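You operate a simulated robot arm through the tools that you are given. There is no shell and no other tool.

You run a simulated robot arm. Do the job below in one go: nothing can be reset, and whatever is moved stays where it is left.

Task
Put things in order on the pump bench. At the end: the beaker (marked "WEST") from the pump bench stands where the bottle with green neck stood; the white plug from the pump bench stands where the beaker stood; the grey fuse stands where the white plug stood; the bottle with green neck from the pump bench is in the blue bucket; whatever was shut is shut again. Leave all else as you found it, and nothing knocked over.
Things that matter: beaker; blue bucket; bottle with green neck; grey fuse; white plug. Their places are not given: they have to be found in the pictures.

The check looks at the end state, three seconds after you hand in, the way a careful person would. Anything else that was tipped, shoved, dropped, spilled or broken makes it a failure.

Robot
A 7-joint arm with a two-finger parallel gripper, fixed in place. Base frame: the origin is at the foot of the arm, x ahead of it, y to its left, z up; the work surface is at about z = 0. Lengths are in m, angles in degrees, forces in N, time in s.
With the tool pointing down near the work surface it reaches from about 0.22 to 0.58 m from the base axis. Its first joint turns from -66.0 to 66.0 degrees. Payload 2.5 kg.
Tool frame: the origin (TCP) lies between the finger pads and is the grasp point; the fingertips stand 0.023 m ahead of it; z points along the fingers, y is the line along which they close. The gripper opens to 0.094 m. The fingers are 0.038 m wide and 0.01 m thick; the gripper's body (0.054 by 0.096 m) begins 0.039 m behind the TCP.
Orientation is that of the tool frame in the base frame, as [roll, pitch, yaw] about the fixed x, y, z axes, in that order (R = Rz(yaw) Ry(pitch) Rx(roll)). With the fingers straight down and closing along the base's y, the tool's x points along the base's -x, its y along +y and its z along -z.

Tools
- The arm moves only by the tool play_rows. Its argument "commands" is a list of rows, each a list of 7 numbers: the finger opening in m, from 0 to 0.094, then the shift along the tool's x, y, z in m, then the turn, a rotation vector about the tool's x, y, z in degrees. In form: [[hand, tx, ty, tz, wx, wy, wz], ...]. A call has 1 to 20 rows; each row shifts and turns the commanded pose from where the row before left it, along the tool's axes as they then stand. Rows are played at 5 a second. More than 0.05 m and 8.6 degrees between two rows, or a gripper value outside its range, and nothing of the call is played. Where a pose cannot be reached the arm comes as near as it can. A force on the tool above 40 N (or 10 N above the force at the start of the call, whichever is more), or a blocked arm, ends the call early, and 0.2 s more pass. Each finger travels about 0.108 m/s and halts on what it meets, pressing with about 21 N; the grip force reading is that of the motor and also rises with nothing between the fingers. The clock runs only during rows and for 0.2 s after the last one: add rows that do not move to give the fingers time. The reply holds the time, the measured pose of the TCP, the force on the tool along the base axes, the opening and the grip force, in the units named above and with some noise, with the torque about the TCP (base axes, N m) and any sound that the robot's microphone picked up.
- Cameras (640 x 400 px; columns grow to the right, rows downward): "scene" is fixed at [0.1507, -0.4139, 0.5367]; the picture's right is [0.67, -0.74, 0.00], its down [-0.48, -0.43, -0.76] and it looks along [0.56, 0.51, -0.65] (base axes); focal length 214 px, centre (320, 200). "wrist" rides on the gripper at [0.086, 0.016, -0.074] in the tool frame; the picture's right is [-0.18, 0.98, 0.00], its down [-0.58, -0.11, -0.81] and it looks along [-0.79, -0.15, 0.59] (tool axes); focal length 243 px, centre (320, 200).
- camera(camera): a new picture of that camera. It takes no simulated time.
- pixel_to_xyz(camera, pixels): for up to 12 pixels [column, row] of the newest picture of that camera ("zoom" is the newest enlarged one), the place [x, y, z] in the base frame of the surface seen there, good to about 0.002 m, but the place of the scene camera against the robot may be out by one fixed shift of up to 0.025 m in any direction. It takes no simulated time.
- close_up(camera, box): a new picture of the part [left, top, right, bottom] of that camera's present view, enlarged. It takes no simulated time.
- close_job(): hands the job in; it is judged then, once.

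Leave the gripper open and the arm clear of the work at the hand-in unless told otherwise.

The tools are called after ">>>" by a JSON object that holds its "method" and its "body". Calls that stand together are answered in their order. play_rows: Moves the arm, as the interface text tells. Its arguments: {"type":"object","properties":{"commands":{"type":"array","items":{"type":"array","items":{"type":"number"}}}},"required":["commands"]} The other tools are called the same way: camera (camera) takes a picture; pixel_to_xyz (camera, pixels) gives the place of the surface under pixels of a picture; close_up (camera, box) takes an enlarged picture of a part of a camera's view; close_job () hands the job in.

At the start:

```text
time_s: 0.0
tcp_pos: [0.3167, -0.2517, 0.4068]
orientation: [180.0, 0.0, -180.0]
force: [-0.8, 0.7, 0.0]
torque: [-0.01, -0.01, 0.0]
grip_width: 0.0942
finger_force: 0.1
```

scene: 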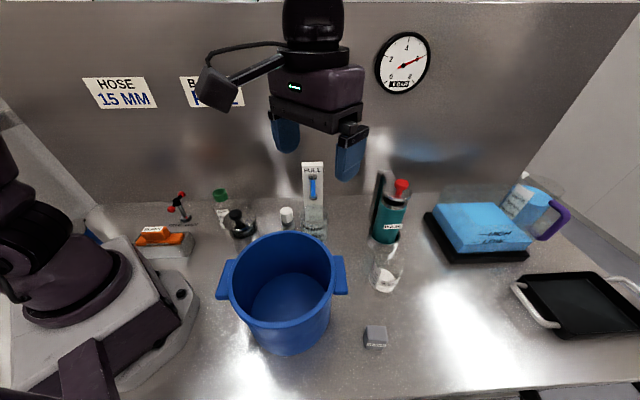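
wrist: 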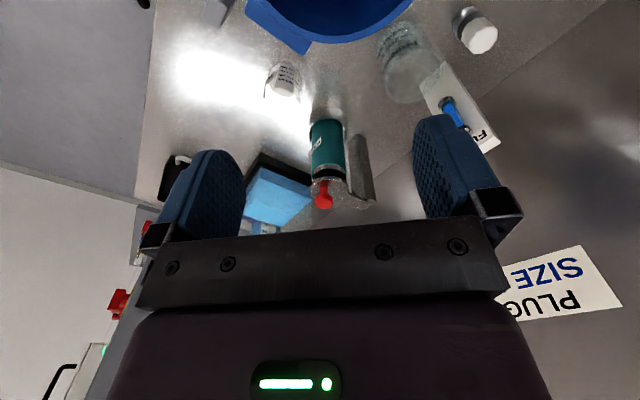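

I see a bench with a blue bucket near (280,290), a grey block near (375,335), a beaker-like glass near (385,270), and bottles near the back wall. I'll take enlarged pictures of the different areas to identify everything.

>>> {"method": "close_up", "body": {"camera": "scene", "box": [130, 150, 350, 290]}}

>>> {"method": "close_up", "body": {"camera": "scene", "box": [340, 150, 560, 290]}}

>>> {"method": "close_up", "body": {"camera": "scene", "box": [200, 220, 440, 370]}}

>>> {"method": "camera", "body": {"camera": "wrist"}}

```text
2.86 times, centred on (240, 220) of scene
```

zoom: 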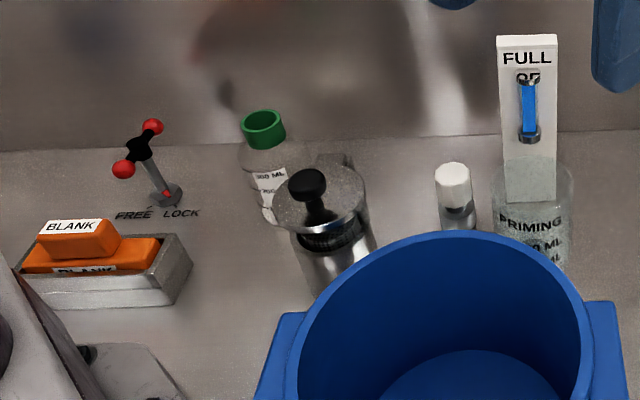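

```text
2.86 times, centred on (450, 220) of scene
```

zoom: 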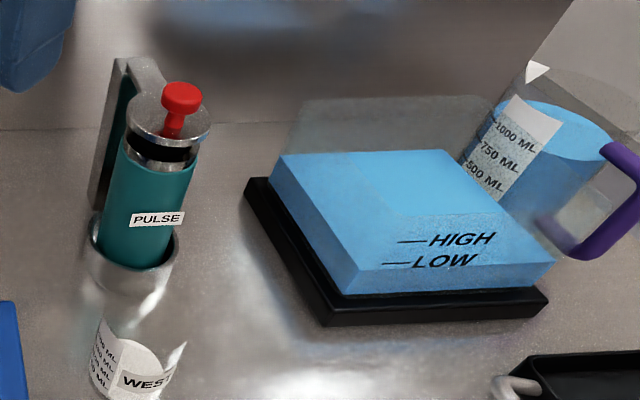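

```text
2.67 times, centred on (320, 295) of scene
```

zoom: 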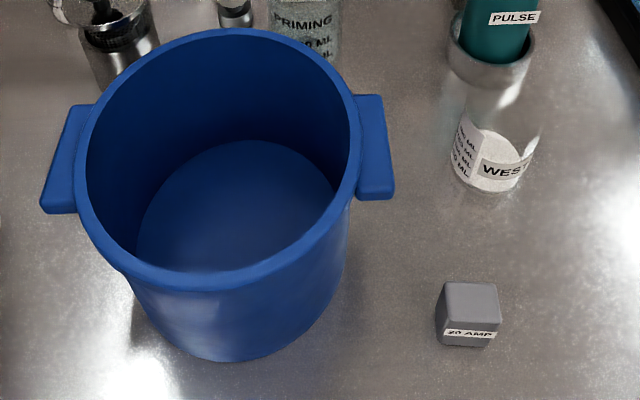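

```text
taken
```

wrist: 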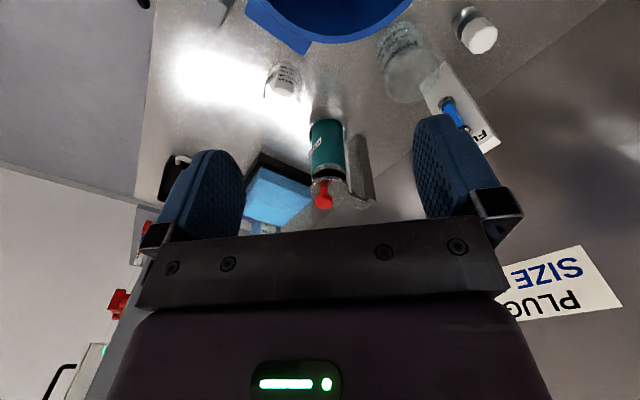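

The beaker "WEST" is at (383,275), the grey fuse "20 AMP" at (375,337), a white plug at (287,217), the green-necked bottle at (220,200) partly behind a silver pump with a black knob at (240,225). I'll measure places on these things.

>>> {"method": "camera", "body": {"camera": "scene"}}

>>> {"method": "pixel_to_xyz", "body": {"camera": "scene", "pixels": [[375, 330], [376, 346], [383, 285], [385, 265], [287, 210], [287, 226], [220, 191], [222, 212], [236, 216], [244, 235], [312, 165], [314, 225]]}}

>>> {"method": "pixel_to_xyz", "body": {"camera": "wrist", "pixels": [[285, 92], [285, 70], [477, 40], [400, 60], [400, 100], [323, 190], [325, 140], [330, 40], [280, 190], [445, 70], [200, 60], [360, 160]]}}

```text
taken
```

scene: 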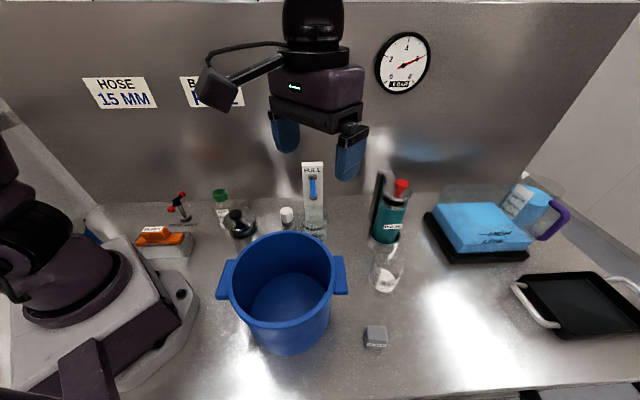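

```text
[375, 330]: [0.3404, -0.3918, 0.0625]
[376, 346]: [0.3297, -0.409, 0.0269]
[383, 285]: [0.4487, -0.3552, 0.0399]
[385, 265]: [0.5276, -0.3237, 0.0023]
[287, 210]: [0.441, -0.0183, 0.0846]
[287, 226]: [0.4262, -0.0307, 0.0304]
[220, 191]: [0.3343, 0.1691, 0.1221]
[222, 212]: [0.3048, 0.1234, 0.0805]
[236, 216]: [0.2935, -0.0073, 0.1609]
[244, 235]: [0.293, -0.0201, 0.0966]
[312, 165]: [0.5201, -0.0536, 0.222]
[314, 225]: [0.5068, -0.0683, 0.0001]
```

```text
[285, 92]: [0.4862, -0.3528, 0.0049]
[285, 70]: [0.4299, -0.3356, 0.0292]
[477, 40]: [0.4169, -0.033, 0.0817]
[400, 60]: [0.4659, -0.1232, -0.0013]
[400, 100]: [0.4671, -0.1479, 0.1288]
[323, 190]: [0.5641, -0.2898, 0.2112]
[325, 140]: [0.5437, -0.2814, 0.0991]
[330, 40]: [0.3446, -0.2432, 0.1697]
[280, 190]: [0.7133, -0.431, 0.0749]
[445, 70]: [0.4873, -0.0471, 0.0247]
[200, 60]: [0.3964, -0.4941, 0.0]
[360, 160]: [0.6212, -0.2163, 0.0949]
```

The scene camera and wrist readings differ by roughly 0.02 m (plug top 0.441 vs 0.417 in x), so I need wrist views for accuracy. I'll move the arm sideways at the same height (z≈0.41) toward y≈0 to look at the left part of the bench.

>>> {"method": "play_rows", "body": {"commands": [[0.094, 0.008, 0.036, 0, 0, 0, 0], [0.094, 0.008, 0.036, 0, 0, 0, 0], [0.094, 0.008, 0.036, 0, 0, 0, 0], [0.094, 0.008, 0.036, 0, 0, 0, 0], [0.094, 0.008, 0.036, 0, 0, 0, 0], [0.094, 0.008, 0.036, 0, 0, 0, 0], [0.094, 0.008, 0.036, 0, 0, 0, 0], [0.094, 0, 0, 0, 0, 0, 0], [0.094, 0, 0, 0, 0, 0, 0]]}}

>>> {"method": "camera", "body": {"camera": "wrist"}}

>>> {"method": "camera", "body": {"camera": "scene"}}

```text
time_s: 2.0
tcp_pos: [0.26, 0.0031, 0.408]
orientation: [179.9, 0.0, -179.9]
force: [0.9, -0.5, -0.1]
torque: [-0.03, 0.01, 0.0]
grip_width: 0.094
finger_force: 0.2
```

```text
taken
```

wrist: 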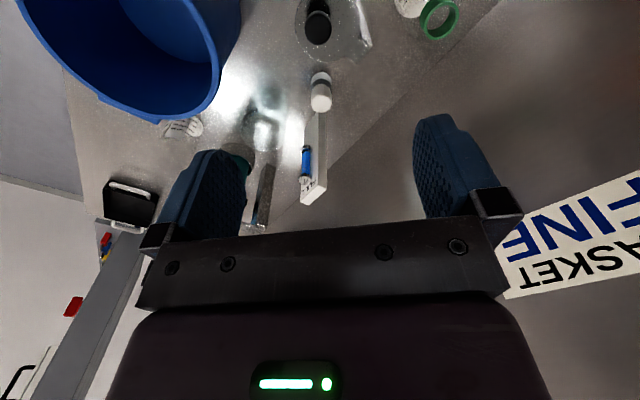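

```text
taken
```

scene: 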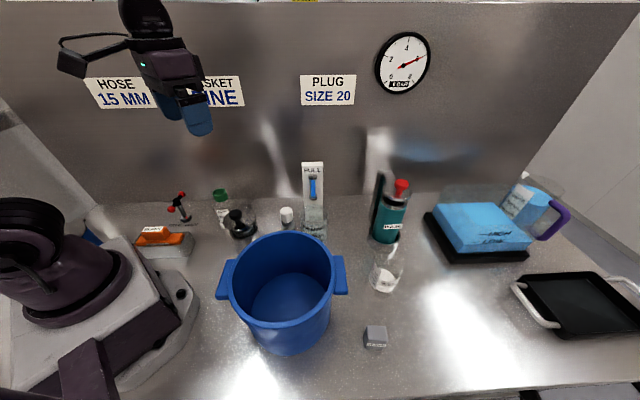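

The wrist picture is upside down with the wall at lower right; green neck at (440,15), black knob at (320,25), plug at (320,90). I'll tilt the tool about its y by 30° so the camera looks down more.

>>> {"method": "play_rows", "body": {"commands": [[0.094, 0, 0, -0.01, 0, 7.5, 0], [0.094, 0, 0, -0.01, 0, 7.5, 0], [0.094, 0, 0, -0.01, 0, 7.5, 0], [0.094, 0, 0, -0.01, 0, 7.5, 0], [0.094, 0, 0, 0, 0, 0, 0], [0.094, 0, 0, 0, 0, 0, 0]]}}

>>> {"method": "camera", "body": {"camera": "wrist"}}

```text
time_s: 3.4
tcp_pos: [0.2667, 0.0027, 0.4463]
orientation: [-180.0, -29.9, 179.9]
force: [-0.8, -0.3, -0.3]
torque: [-0.01, 0.0, 0.0]
grip_width: 0.0938
finger_force: 0.2
```

```text
taken
```

wrist: 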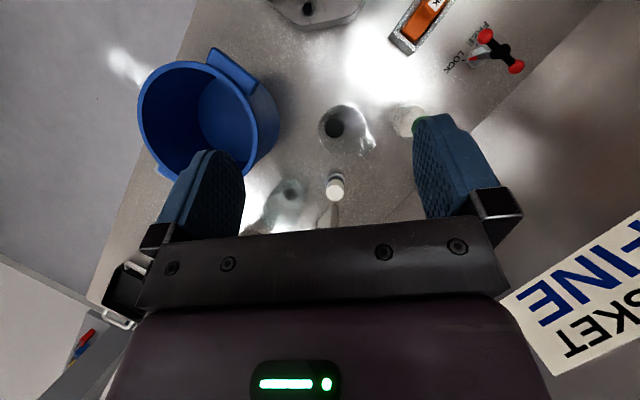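

Now the camera looks almost straight down: green bottle at (410,122), a clear dome/jar with black knob at (345,130), plug at (335,185). I'll enlarge this area.

>>> {"method": "close_up", "body": {"camera": "wrist", "box": [240, 0, 560, 200]}}

>>> {"method": "close_up", "body": {"camera": "scene", "box": [190, 170, 320, 252]}}

>>> {"method": "pixel_to_xyz", "body": {"camera": "wrist", "pixels": [[336, 127], [345, 108], [345, 155], [375, 140], [418, 122], [400, 118], [335, 190], [336, 175], [290, 190], [420, 20], [485, 40], [210, 110]]}}

```text
2.00 times, centred on (400, 100) of wrist
```

zoom: 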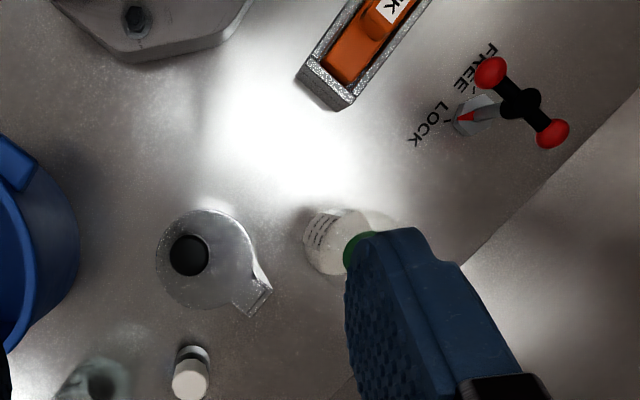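

```text
4.88 times, centred on (255, 211) of scene
```

zoom: 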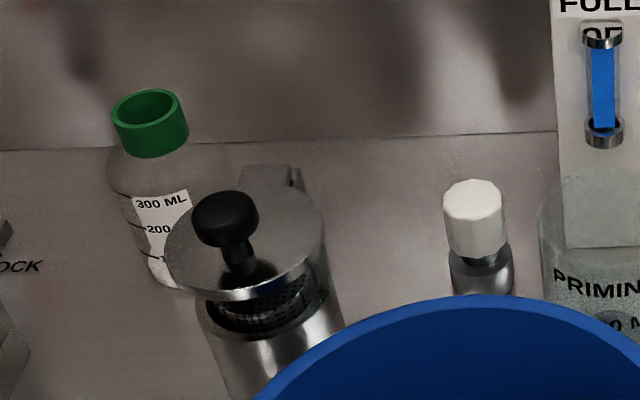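

```text
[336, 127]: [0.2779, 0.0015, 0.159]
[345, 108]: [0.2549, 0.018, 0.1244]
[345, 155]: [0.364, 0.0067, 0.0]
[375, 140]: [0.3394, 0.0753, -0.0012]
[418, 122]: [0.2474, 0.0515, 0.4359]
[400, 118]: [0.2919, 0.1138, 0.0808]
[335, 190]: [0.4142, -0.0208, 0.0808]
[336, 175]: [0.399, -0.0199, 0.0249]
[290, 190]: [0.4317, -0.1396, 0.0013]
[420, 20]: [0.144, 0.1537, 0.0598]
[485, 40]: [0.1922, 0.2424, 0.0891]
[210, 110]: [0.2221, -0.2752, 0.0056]
```

The bottle is partly behind the right finger. I'll shift the arm +0.11 m in y to bring the bottle between the fingers.

>>> {"method": "play_rows", "body": {"commands": [[0.094, 0, 0.037, 0, 0, 0, 0], [0.094, 0, 0.037, 0, 0, 0, 0], [0.094, 0, 0.037, 0, 0, 0, 0], [0.094, 0, 0, 0, 0, 0, 0], [0.094, 0, 0, 0, 0, 0, 0]]}}

>>> {"method": "camera", "body": {"camera": "wrist"}}

>>> {"method": "close_up", "body": {"camera": "wrist", "box": [220, 40, 460, 190]}}

```text
time_s: 4.6
tcp_pos: [0.2676, 0.1143, 0.4456]
orientation: [180.0, -30.0, -180.0]
force: [0.0, -0.1, 0.2]
torque: [0.01, -0.01, -0.01]
grip_width: 0.0942
finger_force: 0.1
```

```text
taken
```

wrist: 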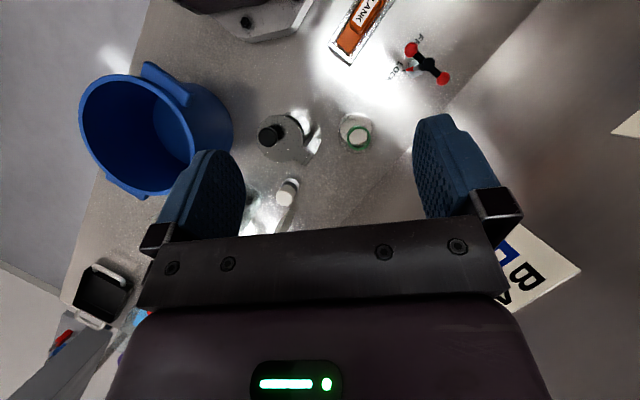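

```text
2.67 times, centred on (340, 115) of wrist
```

zoom: 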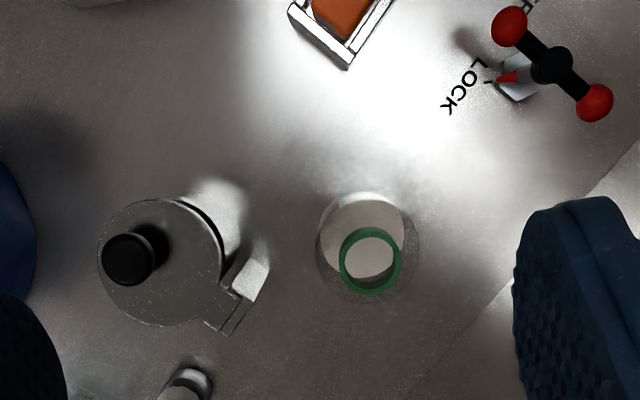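

The bottle's green neck ring is clearly seen at zoom (370,260). I'll read points on the ring, on the canister lid, and around.

>>> {"method": "pixel_to_xyz", "body": {"camera": "zoom", "pixels": [[344, 262], [399, 262], [370, 230], [370, 290], [110, 262], [210, 230], [160, 310], [160, 205], [240, 310], [128, 260], [550, 65], [508, 25]]}}

>>> {"method": "pixel_to_xyz", "body": {"camera": "wrist", "pixels": [[130, 78], [82, 130], [186, 135], [130, 190], [150, 66], [125, 190], [230, 130], [288, 190], [345, 50], [345, 60], [325, 215], [170, 100]]}}

```text
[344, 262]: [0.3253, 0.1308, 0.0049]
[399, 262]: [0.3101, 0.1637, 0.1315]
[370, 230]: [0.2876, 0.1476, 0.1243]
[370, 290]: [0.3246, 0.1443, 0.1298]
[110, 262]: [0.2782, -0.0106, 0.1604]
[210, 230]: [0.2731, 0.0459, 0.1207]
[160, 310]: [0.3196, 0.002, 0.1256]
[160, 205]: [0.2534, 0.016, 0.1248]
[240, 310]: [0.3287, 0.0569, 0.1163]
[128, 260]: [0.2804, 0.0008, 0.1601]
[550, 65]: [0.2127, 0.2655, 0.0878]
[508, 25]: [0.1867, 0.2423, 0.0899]
```

```text
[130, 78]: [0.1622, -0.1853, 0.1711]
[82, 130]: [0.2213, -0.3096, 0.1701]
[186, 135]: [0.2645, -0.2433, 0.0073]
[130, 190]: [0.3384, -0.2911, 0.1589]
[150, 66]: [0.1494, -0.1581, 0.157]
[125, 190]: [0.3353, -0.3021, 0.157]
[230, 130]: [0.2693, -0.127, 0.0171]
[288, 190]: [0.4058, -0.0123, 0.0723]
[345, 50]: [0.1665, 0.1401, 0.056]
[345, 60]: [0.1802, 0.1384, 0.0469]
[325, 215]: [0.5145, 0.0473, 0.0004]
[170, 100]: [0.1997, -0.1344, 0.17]
```

Bottle neck ring is centred near (0.306, 0.147), top at z≈0.131, width ≈0.037. Now I'll move the arm over to the right side (y≈-0.33) at the same height to look at the beaker, fuse and bucket.

>>> {"method": "play_rows", "body": {"commands": [[0.094, -0.008, -0.0444, -0.0046, 0, 0, 0], [0.094, -0.008, -0.0444, -0.0046, 0, 0, 0], [0.094, -0.008, -0.0444, -0.0046, 0, 0, 0], [0.094, -0.008, -0.0444, -0.0046, 0, 0, 0], [0.094, -0.008, -0.0444, -0.0046, 0, 0, 0], [0.094, -0.008, -0.0444, -0.0046, 0, 0, 0], [0.094, -0.008, -0.0444, -0.0046, 0, 0, 0], [0.094, -0.008, -0.0444, -0.0046, 0, 0, 0], [0.094, -0.008, -0.0444, -0.0046, 0, 0, 0], [0.094, -0.008, -0.0444, -0.0046, 0, 0, 0], [0.094, 0, 0, 0, 0, 0, 0], [0.094, 0, 0, 0, 0, 0, 0]]}}

>>> {"method": "camera", "body": {"camera": "wrist"}}

```text
time_s: 7.2
tcp_pos: [0.3335, -0.2084, 0.4456]
orientation: [-179.9, -29.9, -180.0]
force: [0.1, -0.8, -0.1]
torque: [-0.02, -0.03, 0.04]
grip_width: 0.0939
finger_force: 0.1
out of reach, approached as far as the arm can: row 8, 9, 10
```

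```text
taken
```

wrist: 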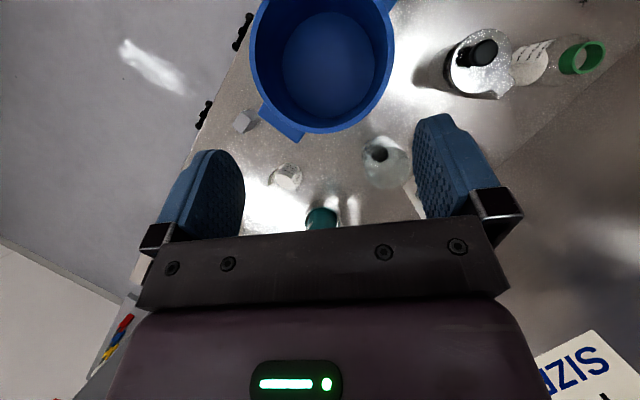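

The arm stopped at (0.3335,-0.2084) as far as that posture allows, but the view is good: bucket at (325,60), fuse at (244,122), beaker at (286,177), priming vessel at (385,160). I'll enlarge and measure.

>>> {"method": "close_up", "body": {"camera": "wrist", "box": [200, 80, 440, 230]}}

>>> {"method": "pixel_to_xyz", "body": {"camera": "wrist", "pixels": [[254, 60], [392, 60], [322, 132], [265, 98], [380, 98], [324, 60], [295, 118], [355, 124], [320, 122], [265, 20], [388, 30], [290, 132]]}}

```text
2.67 times, centred on (320, 155) of wrist
```

zoom: 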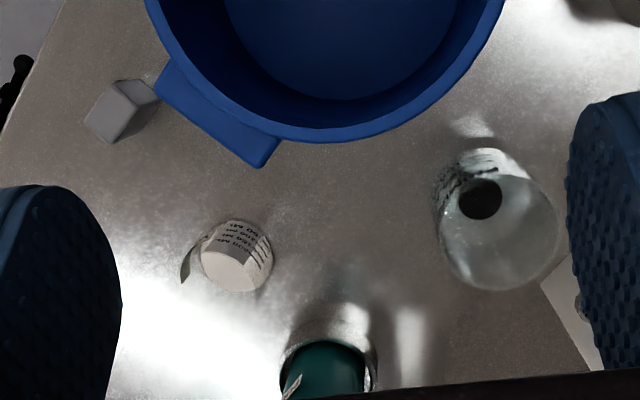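

```text
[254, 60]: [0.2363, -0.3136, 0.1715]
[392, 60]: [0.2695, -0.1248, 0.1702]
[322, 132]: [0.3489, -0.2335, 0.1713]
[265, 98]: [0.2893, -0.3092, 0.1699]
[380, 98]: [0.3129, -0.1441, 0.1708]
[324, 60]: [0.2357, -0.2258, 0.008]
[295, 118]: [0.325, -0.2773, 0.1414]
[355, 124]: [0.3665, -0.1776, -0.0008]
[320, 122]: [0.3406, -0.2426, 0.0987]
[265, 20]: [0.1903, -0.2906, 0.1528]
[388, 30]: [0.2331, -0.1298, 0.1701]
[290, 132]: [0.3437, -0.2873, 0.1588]
```

Bucket rim circle is about centred at (0.251,-0.220), outer radius 0.096, top z 0.171, floor z 0.008. Next I'll look at the beaker and fuse enlarged from both cameras.

>>> {"method": "close_up", "body": {"camera": "scene", "box": [350, 225, 420, 300]}}

>>> {"method": "close_up", "body": {"camera": "scene", "box": [350, 310, 410, 360]}}

>>> {"method": "close_up", "body": {"camera": "wrist", "box": [220, 90, 340, 230]}}

```text
5.33 times, centred on (385, 262) of scene
```

zoom: 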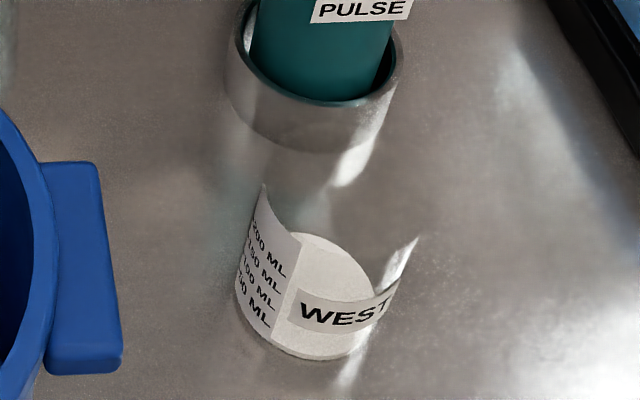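

```text
8.00 times, centred on (380, 335) of scene
```

zoom: 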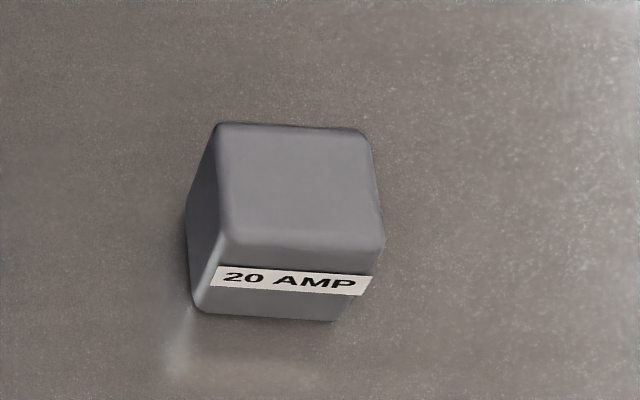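

```text
2.86 times, centred on (280, 160) of wrist
```

zoom: 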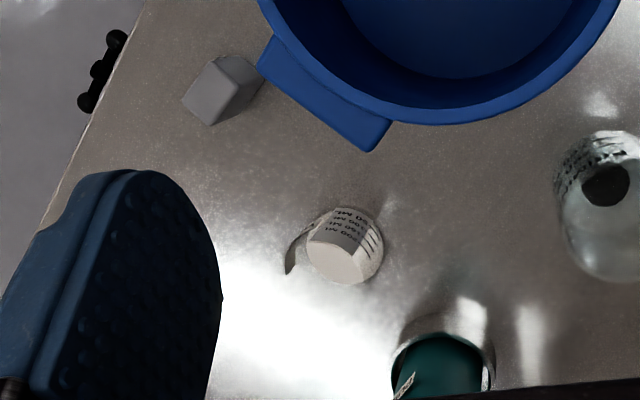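

The beaker is clear glass with white contents and a label; its rim is hard to see. I'll read places on the beaker and fuse in this newest (wrist) enlargement.

>>> {"method": "pixel_to_xyz", "body": {"camera": "zoom", "pixels": [[340, 262], [340, 280], [310, 258], [370, 255], [345, 225], [292, 255], [380, 240], [320, 222], [215, 70], [200, 108], [245, 70], [250, 100]]}}

>>> {"method": "pixel_to_xyz", "body": {"camera": "scene", "pixels": [[375, 330], [368, 330], [382, 330], [375, 342], [386, 272], [386, 283], [372, 275], [395, 282], [398, 272], [370, 265], [390, 288], [375, 260]]}}

```text
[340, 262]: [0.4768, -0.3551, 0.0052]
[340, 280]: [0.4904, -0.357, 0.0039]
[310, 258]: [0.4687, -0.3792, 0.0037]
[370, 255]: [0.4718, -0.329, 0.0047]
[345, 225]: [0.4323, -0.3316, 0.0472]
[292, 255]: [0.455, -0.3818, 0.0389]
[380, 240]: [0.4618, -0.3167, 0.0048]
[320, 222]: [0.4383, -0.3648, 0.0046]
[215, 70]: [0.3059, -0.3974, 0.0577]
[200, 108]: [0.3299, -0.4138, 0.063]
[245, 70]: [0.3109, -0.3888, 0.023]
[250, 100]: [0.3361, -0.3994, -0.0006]
```

```text
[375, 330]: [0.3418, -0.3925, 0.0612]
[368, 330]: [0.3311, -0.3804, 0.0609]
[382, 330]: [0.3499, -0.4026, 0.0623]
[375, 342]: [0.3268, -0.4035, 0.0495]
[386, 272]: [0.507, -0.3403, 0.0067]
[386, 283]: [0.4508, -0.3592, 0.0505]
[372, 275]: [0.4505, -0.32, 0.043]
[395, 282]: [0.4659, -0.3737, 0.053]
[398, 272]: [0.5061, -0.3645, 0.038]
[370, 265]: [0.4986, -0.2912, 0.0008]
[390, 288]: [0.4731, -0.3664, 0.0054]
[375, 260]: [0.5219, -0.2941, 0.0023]
```

The white disc is the beaker's floor (z≈0.005), centre near (0.465,-0.35), about 0.58 m from the base axis. I need a better look at its rim, so I'll untilt the tool, then check the pose.

>>> {"method": "play_rows", "body": {"commands": [[0.094, 0, 0, 0, 0, -7.5, 0], [0.094, 0, 0, 0, 0, -7.5, 0], [0.094, 0, 0, 0, 0, -7.5, 0], [0.094, 0, 0, 0, 0, -7.5, 0], [0.094, 0, 0, 0, 0, 0, 0], [0.094, 0, 0, 0, 0, 0, 0]]}}

```text
time_s: 8.6
tcp_pos: [0.3332, -0.2091, 0.4467]
orientation: [-180.0, 0.1, -179.9]
force: [0.7, -0.3, 0.4]
torque: [0.02, -0.01, -0.01]
grip_width: 0.0939
finger_force: 0.0
```

The commanded pose follows the reached one. Now I'll turn the tool 37° about its z (pointing the camera radially at the beaker) while descending to z≈0.27.

>>> {"method": "play_rows", "body": {"commands": [[0.094, 0, 0, 0.03, 0, 0, 7.4], [0.094, 0, 0, 0.03, 0, 0, 7.4], [0.094, 0, 0, 0.03, 0, 0, 7.4], [0.094, 0, 0, 0.03, 0, 0, 7.4], [0.094, 0, 0, 0.03, 0, 0, 7.4], [0.094, 0, 0, 0.025, 0, 0, 0], [0.094, 0, 0, 0, 0, 0, 0], [0.094, 0, 0, 0, 0, 0, 0]]}}

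>>> {"method": "camera", "body": {"camera": "wrist"}}

```text
time_s: 10.4
tcp_pos: [0.3337, -0.2095, 0.27]
orientation: [-179.9, 0.0, 143.0]
force: [0.2, -0.2, -0.2]
torque: [-0.01, 0.0, -0.02]
grip_width: 0.0939
finger_force: 0.0
```

```text
taken
```

wrist: 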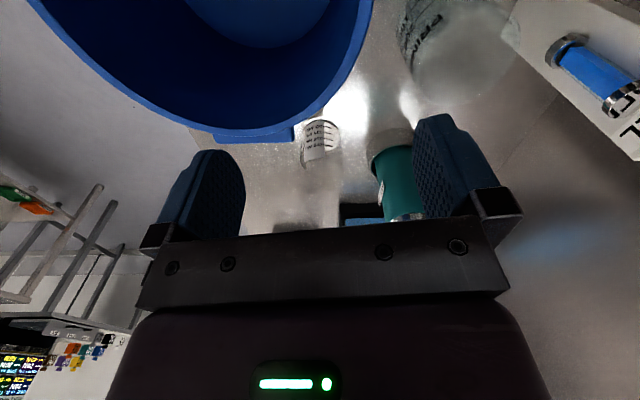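

>>> {"method": "close_up", "body": {"camera": "wrist", "box": [260, 100, 440, 235]}}

```text
2.96 times, centred on (350, 168) of wrist
```

zoom: 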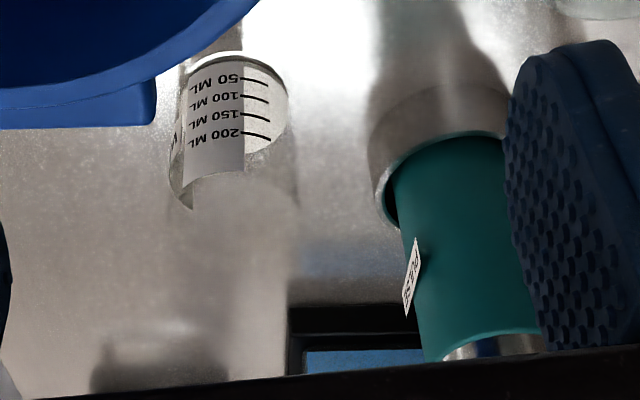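

>>> {"method": "close_up", "body": {"camera": "wrist", "box": [290, 110, 360, 230]}}

>>> {"method": "close_up", "body": {"camera": "wrist", "box": [295, 110, 365, 155]}}

```text
3.33 times, centred on (325, 170) of wrist
```

zoom: 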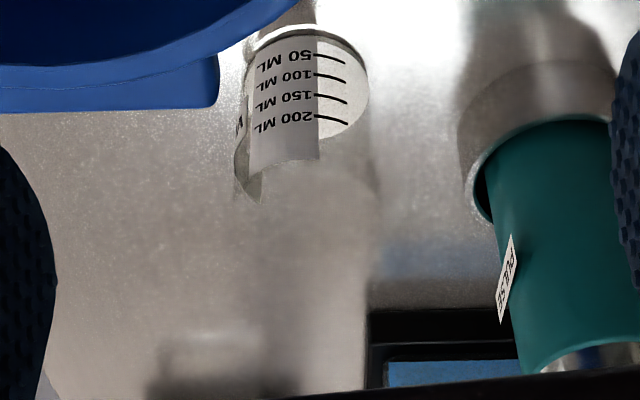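

```text
8.89 times, centred on (330, 132) of wrist
```

zoom: 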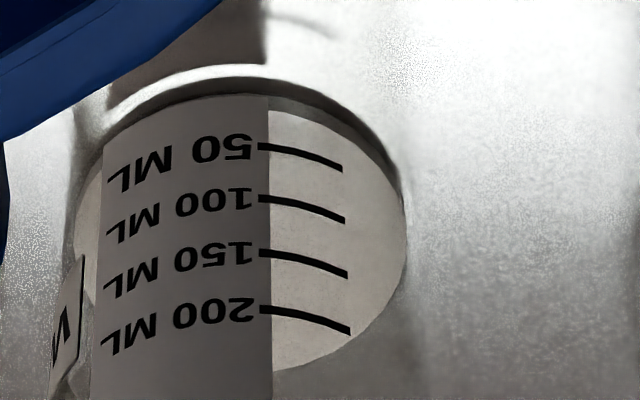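

I'll read the 3D places on the beaker's label marks, base circle and edge from this enlargement.

>>> {"method": "pixel_to_xyz", "body": {"camera": "zoom", "pixels": [[240, 148], [240, 205], [240, 255], [240, 312], [240, 380], [110, 180], [110, 380], [385, 160], [404, 230], [290, 90], [290, 365], [340, 250]]}}

>>> {"method": "pixel_to_xyz", "body": {"camera": "wrist", "pixels": [[319, 152], [319, 157], [319, 159], [305, 150], [300, 160], [320, 120], [395, 140], [395, 160], [375, 160], [412, 150], [400, 215], [340, 225]]}}

```text
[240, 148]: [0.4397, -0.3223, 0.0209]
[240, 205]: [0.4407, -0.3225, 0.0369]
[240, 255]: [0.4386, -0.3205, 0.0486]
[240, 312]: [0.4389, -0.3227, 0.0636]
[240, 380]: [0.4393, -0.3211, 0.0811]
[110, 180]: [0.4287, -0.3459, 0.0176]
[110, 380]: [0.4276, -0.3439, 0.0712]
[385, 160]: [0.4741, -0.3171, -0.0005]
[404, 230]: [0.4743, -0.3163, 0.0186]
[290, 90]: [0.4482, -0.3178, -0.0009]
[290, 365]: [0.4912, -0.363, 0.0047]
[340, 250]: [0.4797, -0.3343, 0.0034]
```

```text
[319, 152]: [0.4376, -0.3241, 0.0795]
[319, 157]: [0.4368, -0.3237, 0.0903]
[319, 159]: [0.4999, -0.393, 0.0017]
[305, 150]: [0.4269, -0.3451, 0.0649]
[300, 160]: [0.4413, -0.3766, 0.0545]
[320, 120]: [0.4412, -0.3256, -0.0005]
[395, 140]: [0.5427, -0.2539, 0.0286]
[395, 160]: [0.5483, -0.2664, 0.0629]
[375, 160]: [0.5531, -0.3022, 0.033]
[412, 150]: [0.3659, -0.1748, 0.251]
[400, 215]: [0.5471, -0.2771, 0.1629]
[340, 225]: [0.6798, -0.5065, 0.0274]
```

The beaker's wall is a circle of radius ≈0.036 centred near (0.464,-0.349), label reaching z≈0.09. Next I check where the back wall is near the bottle, and re-check points of bottle and plug with the scene camera.

>>> {"method": "pixel_to_xyz", "body": {"camera": "scene", "pixels": [[150, 190], [205, 185], [255, 180], [300, 150], [350, 180], [180, 203], [200, 207], [250, 202], [213, 195], [228, 194], [222, 225], [220, 199]]}}

>>> {"method": "close_up", "body": {"camera": "scene", "box": [195, 170, 265, 245]}}

```text
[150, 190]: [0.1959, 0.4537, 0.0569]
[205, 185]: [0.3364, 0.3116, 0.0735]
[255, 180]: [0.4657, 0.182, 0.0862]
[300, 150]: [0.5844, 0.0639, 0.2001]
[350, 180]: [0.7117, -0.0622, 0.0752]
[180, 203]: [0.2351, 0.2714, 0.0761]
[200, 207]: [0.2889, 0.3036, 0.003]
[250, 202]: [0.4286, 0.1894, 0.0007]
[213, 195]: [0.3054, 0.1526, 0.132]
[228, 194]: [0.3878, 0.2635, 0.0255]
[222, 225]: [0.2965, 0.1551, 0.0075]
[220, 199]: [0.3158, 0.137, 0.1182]
```

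```text
5.33 times, centred on (230, 208) of scene
```

zoom: 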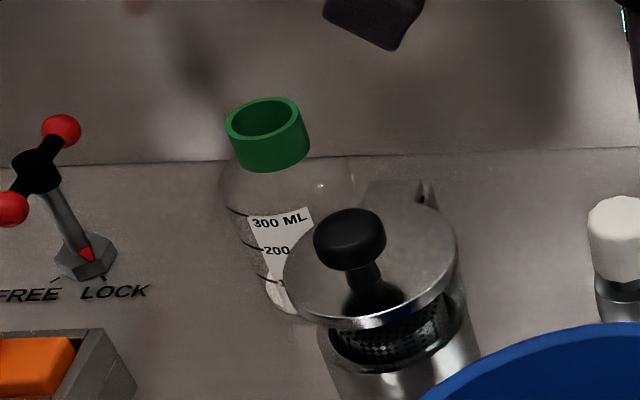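

The wall lies along x+y≈0.62, about 0.118 m behind the bottle. Now I move to above the bottle (0.306,0.147) at z≈0.315, turning the tool to yaw ≈ -138 so the fingers close parallel to the wall.

>>> {"method": "play_rows", "body": {"commands": [[0.094, 0, 0, -0.045, 0, 0, -7.9], [0.094, 0, 0, 0, 0, 0, -7.9], [0.094, 0, 0, 0, 0, 0, -7.9], [0.094, 0, 0, 0, 0, 0, -7.9], [0.094, 0, 0, 0, 0, 0, -7.9], [0.094, 0.00155, 0.0447, 0, 0, 0, 0], [0.094, 0.00155, 0.0447, 0, 0, 0, 0], [0.094, 0.00155, 0.0447, 0, 0, 0, 0], [0.094, 0.00155, 0.0447, 0, 0, 0, 0], [0.094, 0.00155, 0.0447, 0, 0, 0, 0], [0.094, 0.00155, 0.0447, 0, 0, 0, 0], [0.094, 0.00155, 0.0447, 0, 0, 0, 0], [0.094, 0.00155, 0.0447, 0, 0, 0, 0], [0.094, 0, 0, 0, 0, 0, -7.9], [0.094, 0, 0, 0, 0, 0, -7.9], [0.094, 0, 0, 0, 0, 0, -7.9], [0.094, 0, 0, 0, 0, 0, -7.9], [0.094, 0, 0, 0, 0, 0, -7.9], [0.094, 0, 0, 0, 0, 0, 0], [0.094, 0, 0, 0, 0, 0, 0]]}}

>>> {"method": "camera", "body": {"camera": "wrist"}}

>>> {"method": "camera", "body": {"camera": "scene"}}

```text
time_s: 14.6
tcp_pos: [0.3049, 0.1462, 0.3166]
orientation: [-180.0, -0.1, -137.9]
force: [0.2, 0.0, -0.5]
torque: [0.0, 0.03, -0.02]
grip_width: 0.094
finger_force: 0.0
```

```text
taken
```

wrist: 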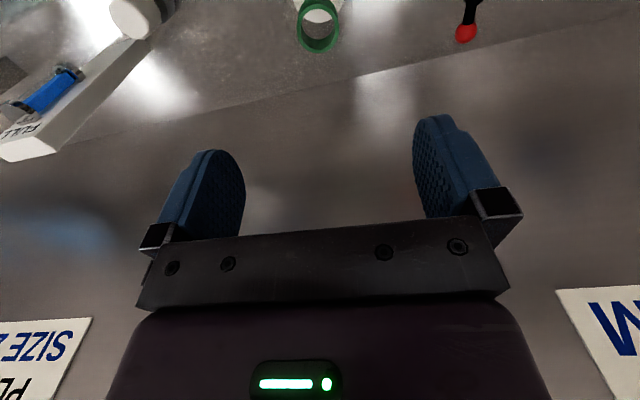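

```text
taken
```

scene: 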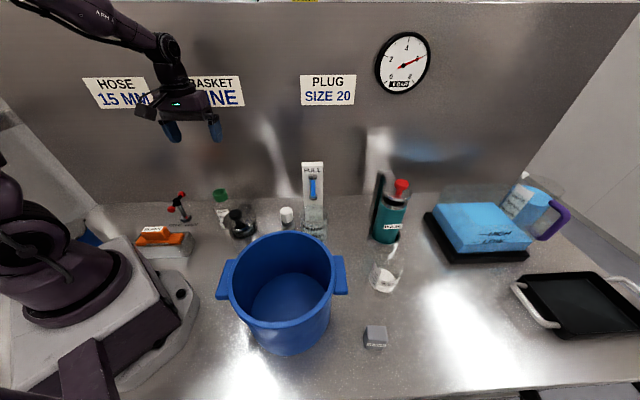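

The green ring is visible at (318,28) in the wrist picture. I'll enlarge and measure it precisely.

>>> {"method": "close_up", "body": {"camera": "wrist", "box": [270, 0, 370, 62]}}

```text
6.40 times, centred on (320, 31) of wrist
```

zoom: 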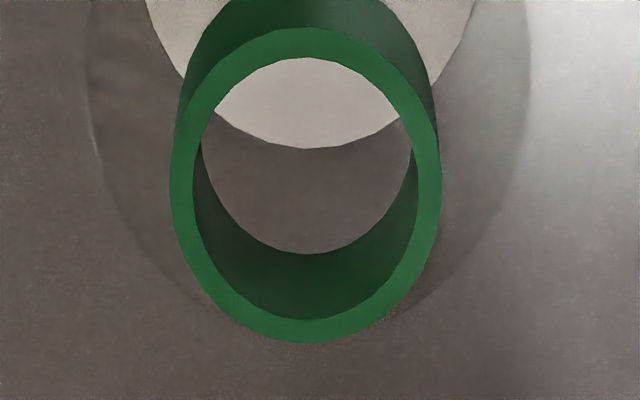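

>>> {"method": "pixel_to_xyz", "body": {"camera": "zoom", "pixels": [[182, 190], [430, 190], [307, 333], [307, 42], [220, 80], [395, 80], [220, 300], [395, 300], [307, 15], [190, 90]]}}

```text
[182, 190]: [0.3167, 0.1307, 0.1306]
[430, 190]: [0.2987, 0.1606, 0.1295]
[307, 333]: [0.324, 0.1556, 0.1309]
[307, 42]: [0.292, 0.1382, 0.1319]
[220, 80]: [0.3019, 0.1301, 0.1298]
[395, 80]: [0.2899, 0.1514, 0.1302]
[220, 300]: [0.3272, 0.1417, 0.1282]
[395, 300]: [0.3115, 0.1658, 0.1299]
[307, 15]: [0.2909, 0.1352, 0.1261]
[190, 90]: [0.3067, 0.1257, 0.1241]
```

Ring centre is (0.3077,0.1468), top z≈0.130. I'll make a small correction and go down to TCP z≈0.128 with the fingers open, so tips reach about z=0.105 around the green ring.

>>> {"method": "play_rows", "body": {"commands": [[0.094, -0.0025, -0.0014, 0.04, 0, 0, 0], [0.094, 0, 0, 0.04, 0, 0, 0], [0.094, 0, 0, 0.04, 0, 0, 0], [0.094, 0, 0, 0.03, 0, 0, 0], [0.094, 0, 0, 0.02, 0, 0, 0], [0.094, 0, 0, 0.0185, 0, 0, 0], [0.094, 0, 0, 0, 0, 0, 0], [0.094, 0, 0, 0, 0, 0, 0]]}}

>>> {"method": "close_up", "body": {"camera": "scene", "box": [150, 130, 270, 250]}}

>>> {"method": "camera", "body": {"camera": "wrist"}}

```text
time_s: 16.4
tcp_pos: [0.3077, 0.1465, 0.1283]
orientation: [180.0, 0.0, -137.9]
force: [0.1, -0.3, 0.3]
torque: [0.0, 0.0, 0.0]
grip_width: 0.0939
finger_force: 0.1
```

```text
3.33 times, centred on (210, 190) of scene
```

zoom: 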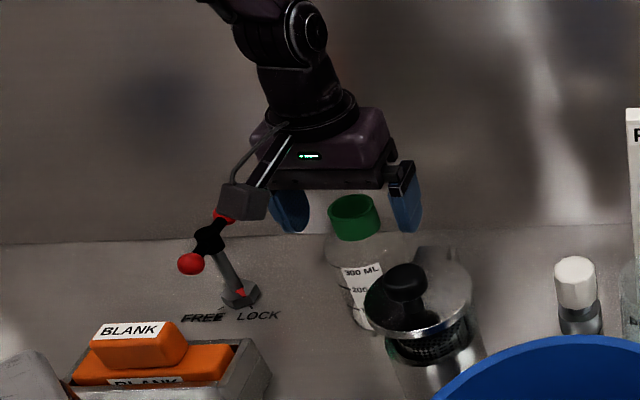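

```text
taken
```

wrist: 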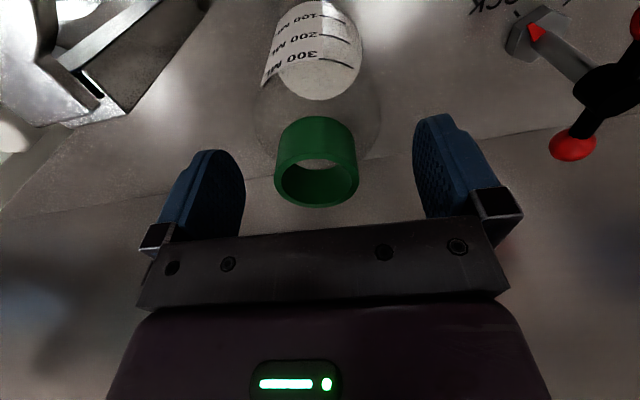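

The ring lies centred between the fingers (317,180). I'll close on it now.

>>> {"method": "play_rows", "body": {"commands": [[0.06, 0, 0, 0, 0, 0, 0], [0.045, 0, 0, 0, 0, 0, 0], [0.025, 0, 0, 0, 0, 0, 0], [0.025, 0, 0, 0, 0, 0, 0], [0.025, 0, 0, 0, 0, 0, 0]]}}

>>> {"method": "camera", "body": {"camera": "wrist"}}

```text
time_s: 17.6
tcp_pos: [0.3075, 0.1467, 0.1284]
orientation: [-180.0, 0.0, -138.0]
force: [0.6, -0.4, -0.6]
torque: [0.03, 0.0, -0.02]
grip_width: 0.0367
finger_force: 21.3
```

```text
taken
```

wrist: 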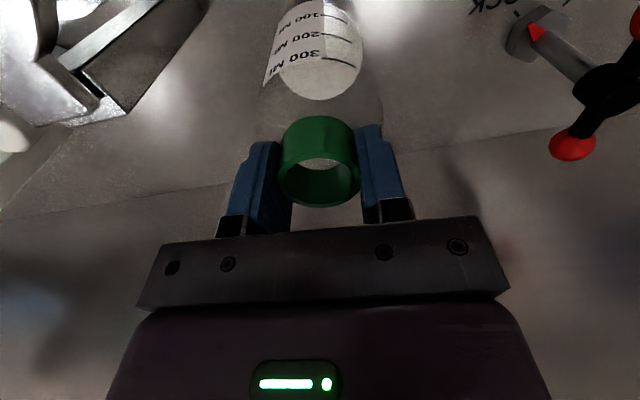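

Gripped at 0.0367 m with 21 N. I lift slowly by about 0.05 m and look.

>>> {"method": "play_rows", "body": {"commands": [[0.025, 0, 0, -0.01, 0, 0, 0], [0.025, 0, 0, -0.02, 0, 0, 0], [0.025, 0, 0, -0.02, 0, 0, 0], [0.025, 0, 0, 0, 0, 0, 0]]}}

>>> {"method": "camera", "body": {"camera": "wrist"}}

>>> {"method": "camera", "body": {"camera": "scene"}}

```text
time_s: 18.6
tcp_pos: [0.3084, 0.1468, 0.1794]
orientation: [180.0, 0.0, -137.8]
force: [0.4, 0.6, -1.4]
torque: [0.02, -0.03, 0.0]
grip_width: 0.0365
finger_force: 20.6
```

```text
taken
```

wrist: 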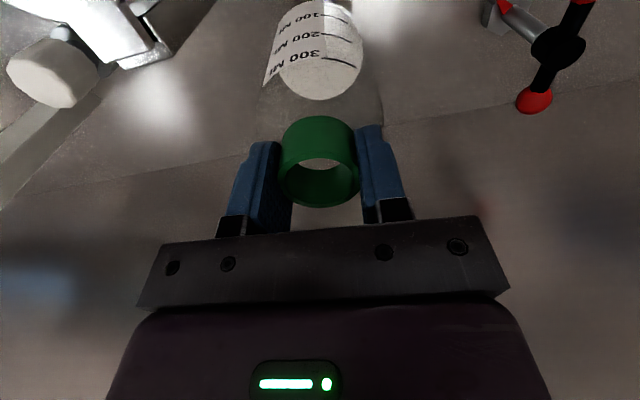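

```text
taken
```

scene: 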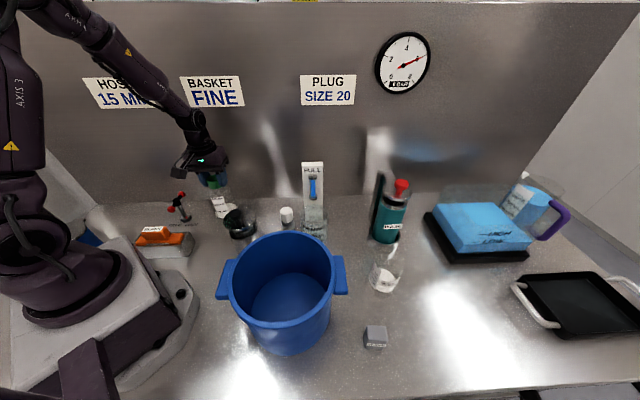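

The bottle is held upright, and nothing else moved. I'll lift to z≈0.40, carry it over the bucket to (0.269,-0.228), turning the tool to yaw ≈155.

>>> {"method": "play_rows", "body": {"commands": [[0.025, 0, 0, -0.044, 0, 0, 6.8], [0.025, 0, 0, -0.044, 0, 0, 6.8], [0.025, 0, 0, -0.044, 0, 0, 6.8], [0.025, 0, 0, -0.044, 0, 0, 6.8], [0.025, 0, 0, -0.044, 0, 0, 6.8], [0.025, 0.005, -0.0203, 0, 0, 0, 0], [0.025, 0.01008, -0.0407, 0, 0, 0, 0], [0.025, 0.01008, -0.0407, 0, 0, 0, 0], [0.025, 0.01008, -0.0407, 0, 0, 0, 0], [0.025, 0.01008, -0.0407, 0, 0, 0, 0], [0.025, 0.01008, -0.0407, 0, 0, 0, 0], [0.025, 0.01008, -0.0407, 0, 0, 0, 0], [0.025, 0.01008, -0.0407, 0, 0, 0, 0], [0.025, 0.01008, -0.0407, 0, 0, 0, 0], [0.025, 0.005, -0.0203, 0, 0, 0, 6.6], [0.025, 0, 0, 0, 0, 0, 6.6], [0.025, 0, 0, 0, 0, 0, 6.6], [0.025, 0, 0, 0, 0, 0, 6.6], [0.025, 0, 0, 0, 0, 0, 6.6], [0.025, 0, 0, 0, 0, 0, 0]]}}

>>> {"method": "camera", "body": {"camera": "wrist"}}

>>> {"method": "camera", "body": {"camera": "scene"}}

```text
time_s: 22.8
tcp_pos: [0.2692, -0.2293, 0.3977]
orientation: [179.9, -0.1, 154.8]
force: [-1.1, 0.3, -0.6]
torque: [0.01, 0.03, 0.01]
grip_width: 0.0363
finger_force: 20.3
```

```text
taken
```

wrist: 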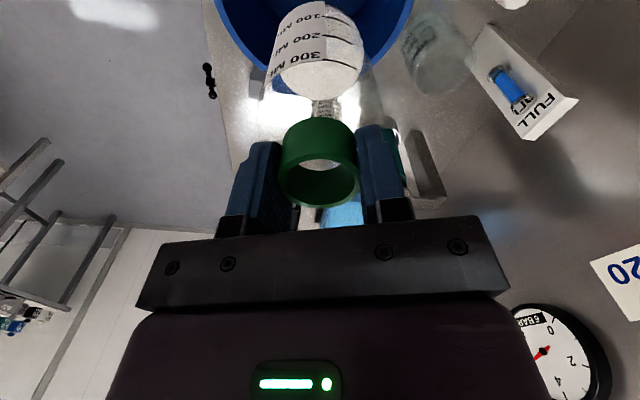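

```text
taken
```

scene: 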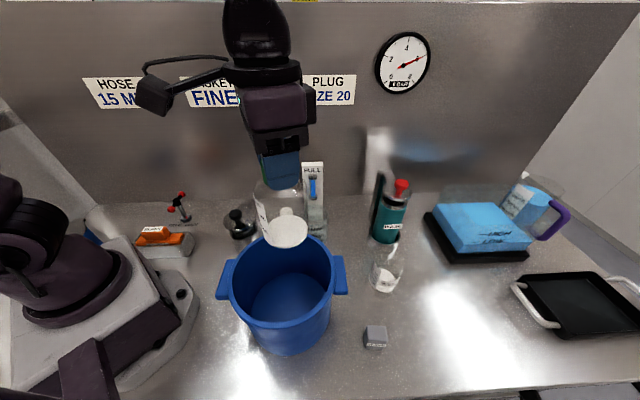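

Bottle hangs above the bucket, centred. I'll lower it to TCP z≈0.16 first.

>>> {"method": "play_rows", "body": {"commands": [[0.025, 0, 0, 0.04, 0, 0, 0], [0.025, 0, 0, 0.04, 0, 0, 0], [0.025, 0, 0, 0.04, 0, 0, 0], [0.025, 0, 0, 0.04, 0, 0, 0], [0.025, 0, 0, 0.04, 0, 0, 0], [0.025, 0, 0, 0.035, 0, 0, 0], [0.025, 0, 0, 0, 0, 0, 0]]}}

>>> {"method": "camera", "body": {"camera": "wrist"}}

>>> {"method": "close_up", "body": {"camera": "scene", "box": [190, 130, 390, 370]}}

```text
time_s: 24.4
tcp_pos: [0.2691, -0.2282, 0.1626]
orientation: [-180.0, 0.0, 155.0]
force: [-0.4, 0.6, -0.7]
torque: [-0.02, 0.03, -0.03]
grip_width: 0.0366
finger_force: 21.1
```

```text
taken
```

wrist: 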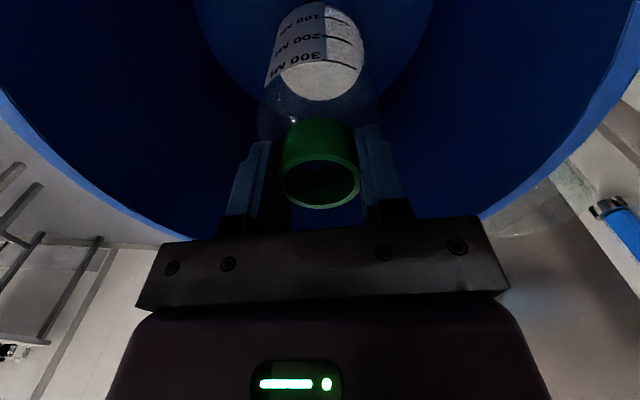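

```text
1.67 times, centred on (290, 250) of scene
```

zoom: 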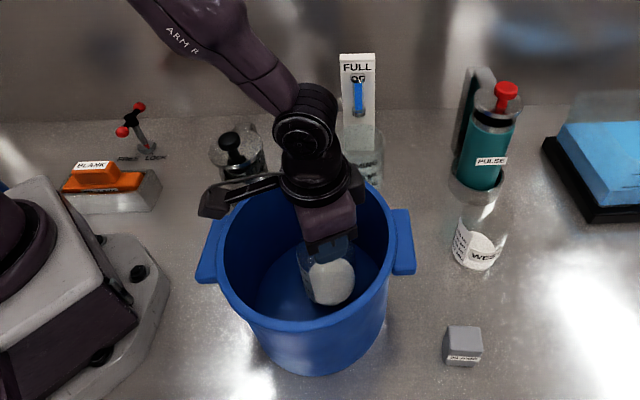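

The bottle is inside the bucket with clearance on all sides. I'll lower in small steps to near z≈0.137 and watch the force.

>>> {"method": "play_rows", "body": {"commands": [[0.025, 0, 0, 0.008, 0, 0, 0], [0.025, 0, 0, 0.008, 0, 0, 0], [0.025, 0, 0, 0.006, 0, 0, 0], [0.025, 0, 0, 0.003, 0, 0, 0], [0.025, 0, 0, 0, 0, 0, 0]]}}

```text
time_s: 25.6
tcp_pos: [0.2689, -0.2289, 0.139]
orientation: [180.0, 0.0, 155.0]
force: [0.1, -0.2, -0.8]
torque: [-0.02, 0.04, 0.01]
grip_width: 0.0365
finger_force: 21.0
```

Force still shows only the bottle's weight (-0.8 N). I'll lower in 1 mm steps till contact.

>>> {"method": "play_rows", "body": {"commands": [[0.025, 0, 0, 0.001, 0, 0, 0], [0.025, 0, 0, 0.001, 0, 0, 0], [0.025, 0, 0, 0.001, 0, 0, 0], [0.025, 0, 0, 0, 0, 0, 0]]}}

```text
time_s: 26.6
tcp_pos: [0.2695, -0.2285, 0.1367]
orientation: [180.0, 0.2, 155.2]
force: [-0.6, 3.7, 19.5]
torque: [0.18, -0.14, 0.02]
grip_width: 0.0365
finger_force: 21.1
```

Contact (19.5 N up). I'll ease up 1 mm and open the fingers to 0.07.

>>> {"method": "play_rows", "body": {"commands": [[0.025, 0, 0, -0.0008, 0, 0, 0], [0.036, 0, 0, 0, 0, 0, 0], [0.045, 0, 0, 0, 0, 0, 0], [0.06, 0, 0, 0, 0, 0, 0], [0.07, 0, 0, 0, 0, 0, 0], [0.07, 0, 0, 0, 0, 0, 0]]}}

>>> {"method": "camera", "body": {"camera": "wrist"}}

```text
time_s: 28.0
tcp_pos: [0.2693, -0.2287, 0.135]
orientation: [-180.0, 0.1, 154.9]
force: [-0.6, 0.0, 0.2]
torque: [-0.02, 0.02, -0.02]
grip_width: 0.07
finger_force: 0.0
```

```text
taken
```

wrist: 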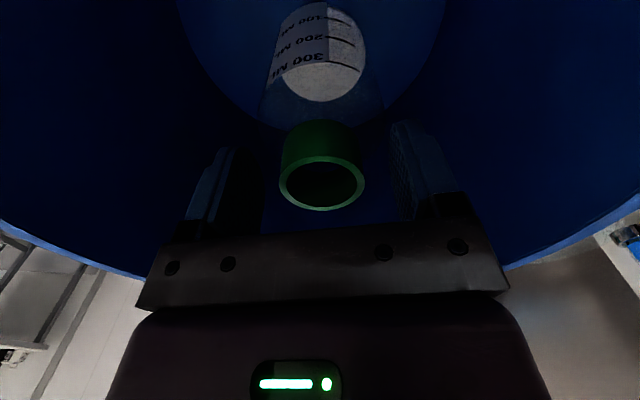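

The bottle stands upright in the bucket, released. I'll go straight up slowly then to z≈0.33.

>>> {"method": "play_rows", "body": {"commands": [[0.07, 0, 0, -0.01, 0, 0, 0], [0.07, 0, 0, -0.02, 0, 0, 0], [0.07, 0, 0, -0.03, 0, 0, 0], [0.07, 0, 0, -0.04, 0, 0, 0], [0.094, 0, 0, -0.045, 0, 0, 0], [0.094, 0, 0, -0.045, 0, 0, 0], [0.094, 0, 0, 0, 0, 0, 0]]}}

>>> {"method": "camera", "body": {"camera": "wrist"}}

>>> {"method": "camera", "body": {"camera": "scene"}}

```text
time_s: 29.6
tcp_pos: [0.2686, -0.2289, 0.3278]
orientation: [-179.9, 0.0, 155.1]
force: [0.0, 1.6, 0.0]
torque: [-0.01, -0.02, 0.01]
grip_width: 0.0939
finger_force: 0.2
```

```text
taken
```

wrist: 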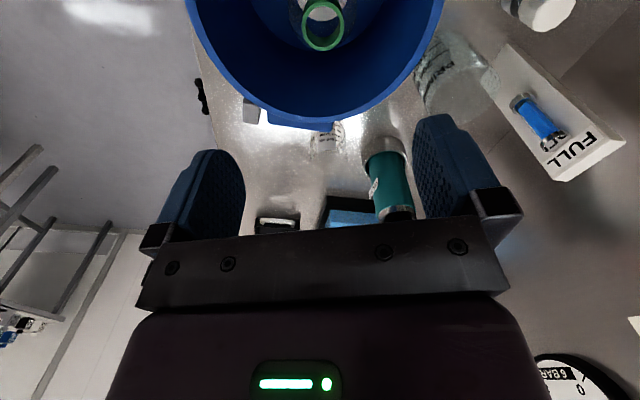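

```text
taken
```

scene: 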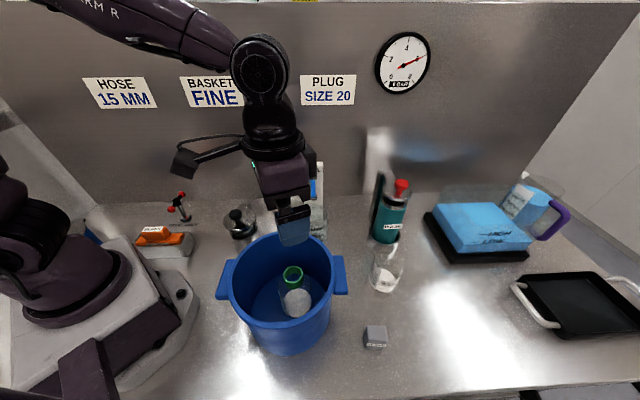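

The bottle stands upright in the bucket at (293,290). Next the beaker: I turn to yaw 143 and move to above-and-before it, around (0.40,-0.30,0.27), to measure it closely.

>>> {"method": "play_rows", "body": {"commands": [[0.094, 0, 0, 0, 0, 0, 6], [0.094, 0, 0, 0, 0, 0, 6], [0.094, -0.0368, 0.0055, 0, 0, 0, 0], [0.094, -0.0368, 0.0055, 0, 0, 0, 0], [0.094, -0.0368, 0.0055, 0, 0, 0, 0], [0.094, -0.0368, 0.0055, 0, 0, 0, 0], [0.094, 0, 0, 0.03, 0, 0, 0], [0.094, 0, 0, 0.028, 0, 0, 0], [0.094, 0, 0, 0, 0, 0, 0], [0.094, 0, 0, 0, 0, 0, 0]]}}

>>> {"method": "camera", "body": {"camera": "wrist"}}

>>> {"method": "close_up", "body": {"camera": "wrist", "box": [240, 20, 420, 140]}}

```text
time_s: 31.8
tcp_pos: [0.3995, -0.2992, 0.2663]
orientation: [-180.0, 0.0, 143.0]
force: [-0.6, 0.0, 0.0]
torque: [0.01, -0.01, -0.02]
grip_width: 0.0937
finger_force: 0.1
```

```text
taken
```

wrist: 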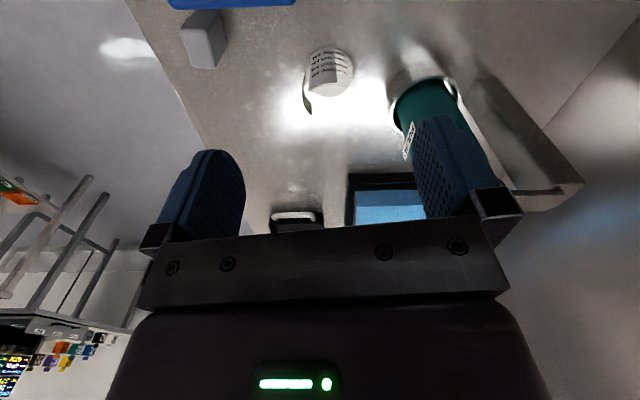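

```text
3.33 times, centred on (330, 80) of wrist
```

zoom: 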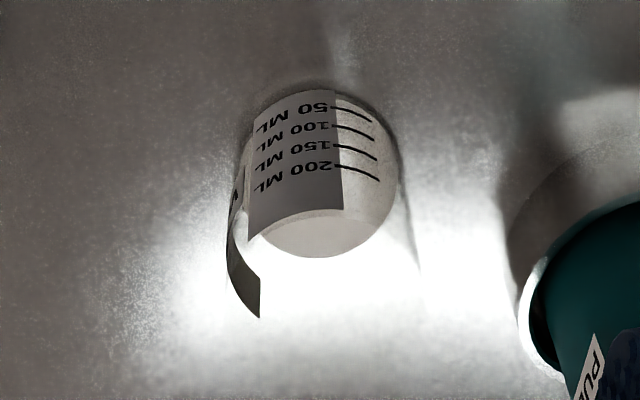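

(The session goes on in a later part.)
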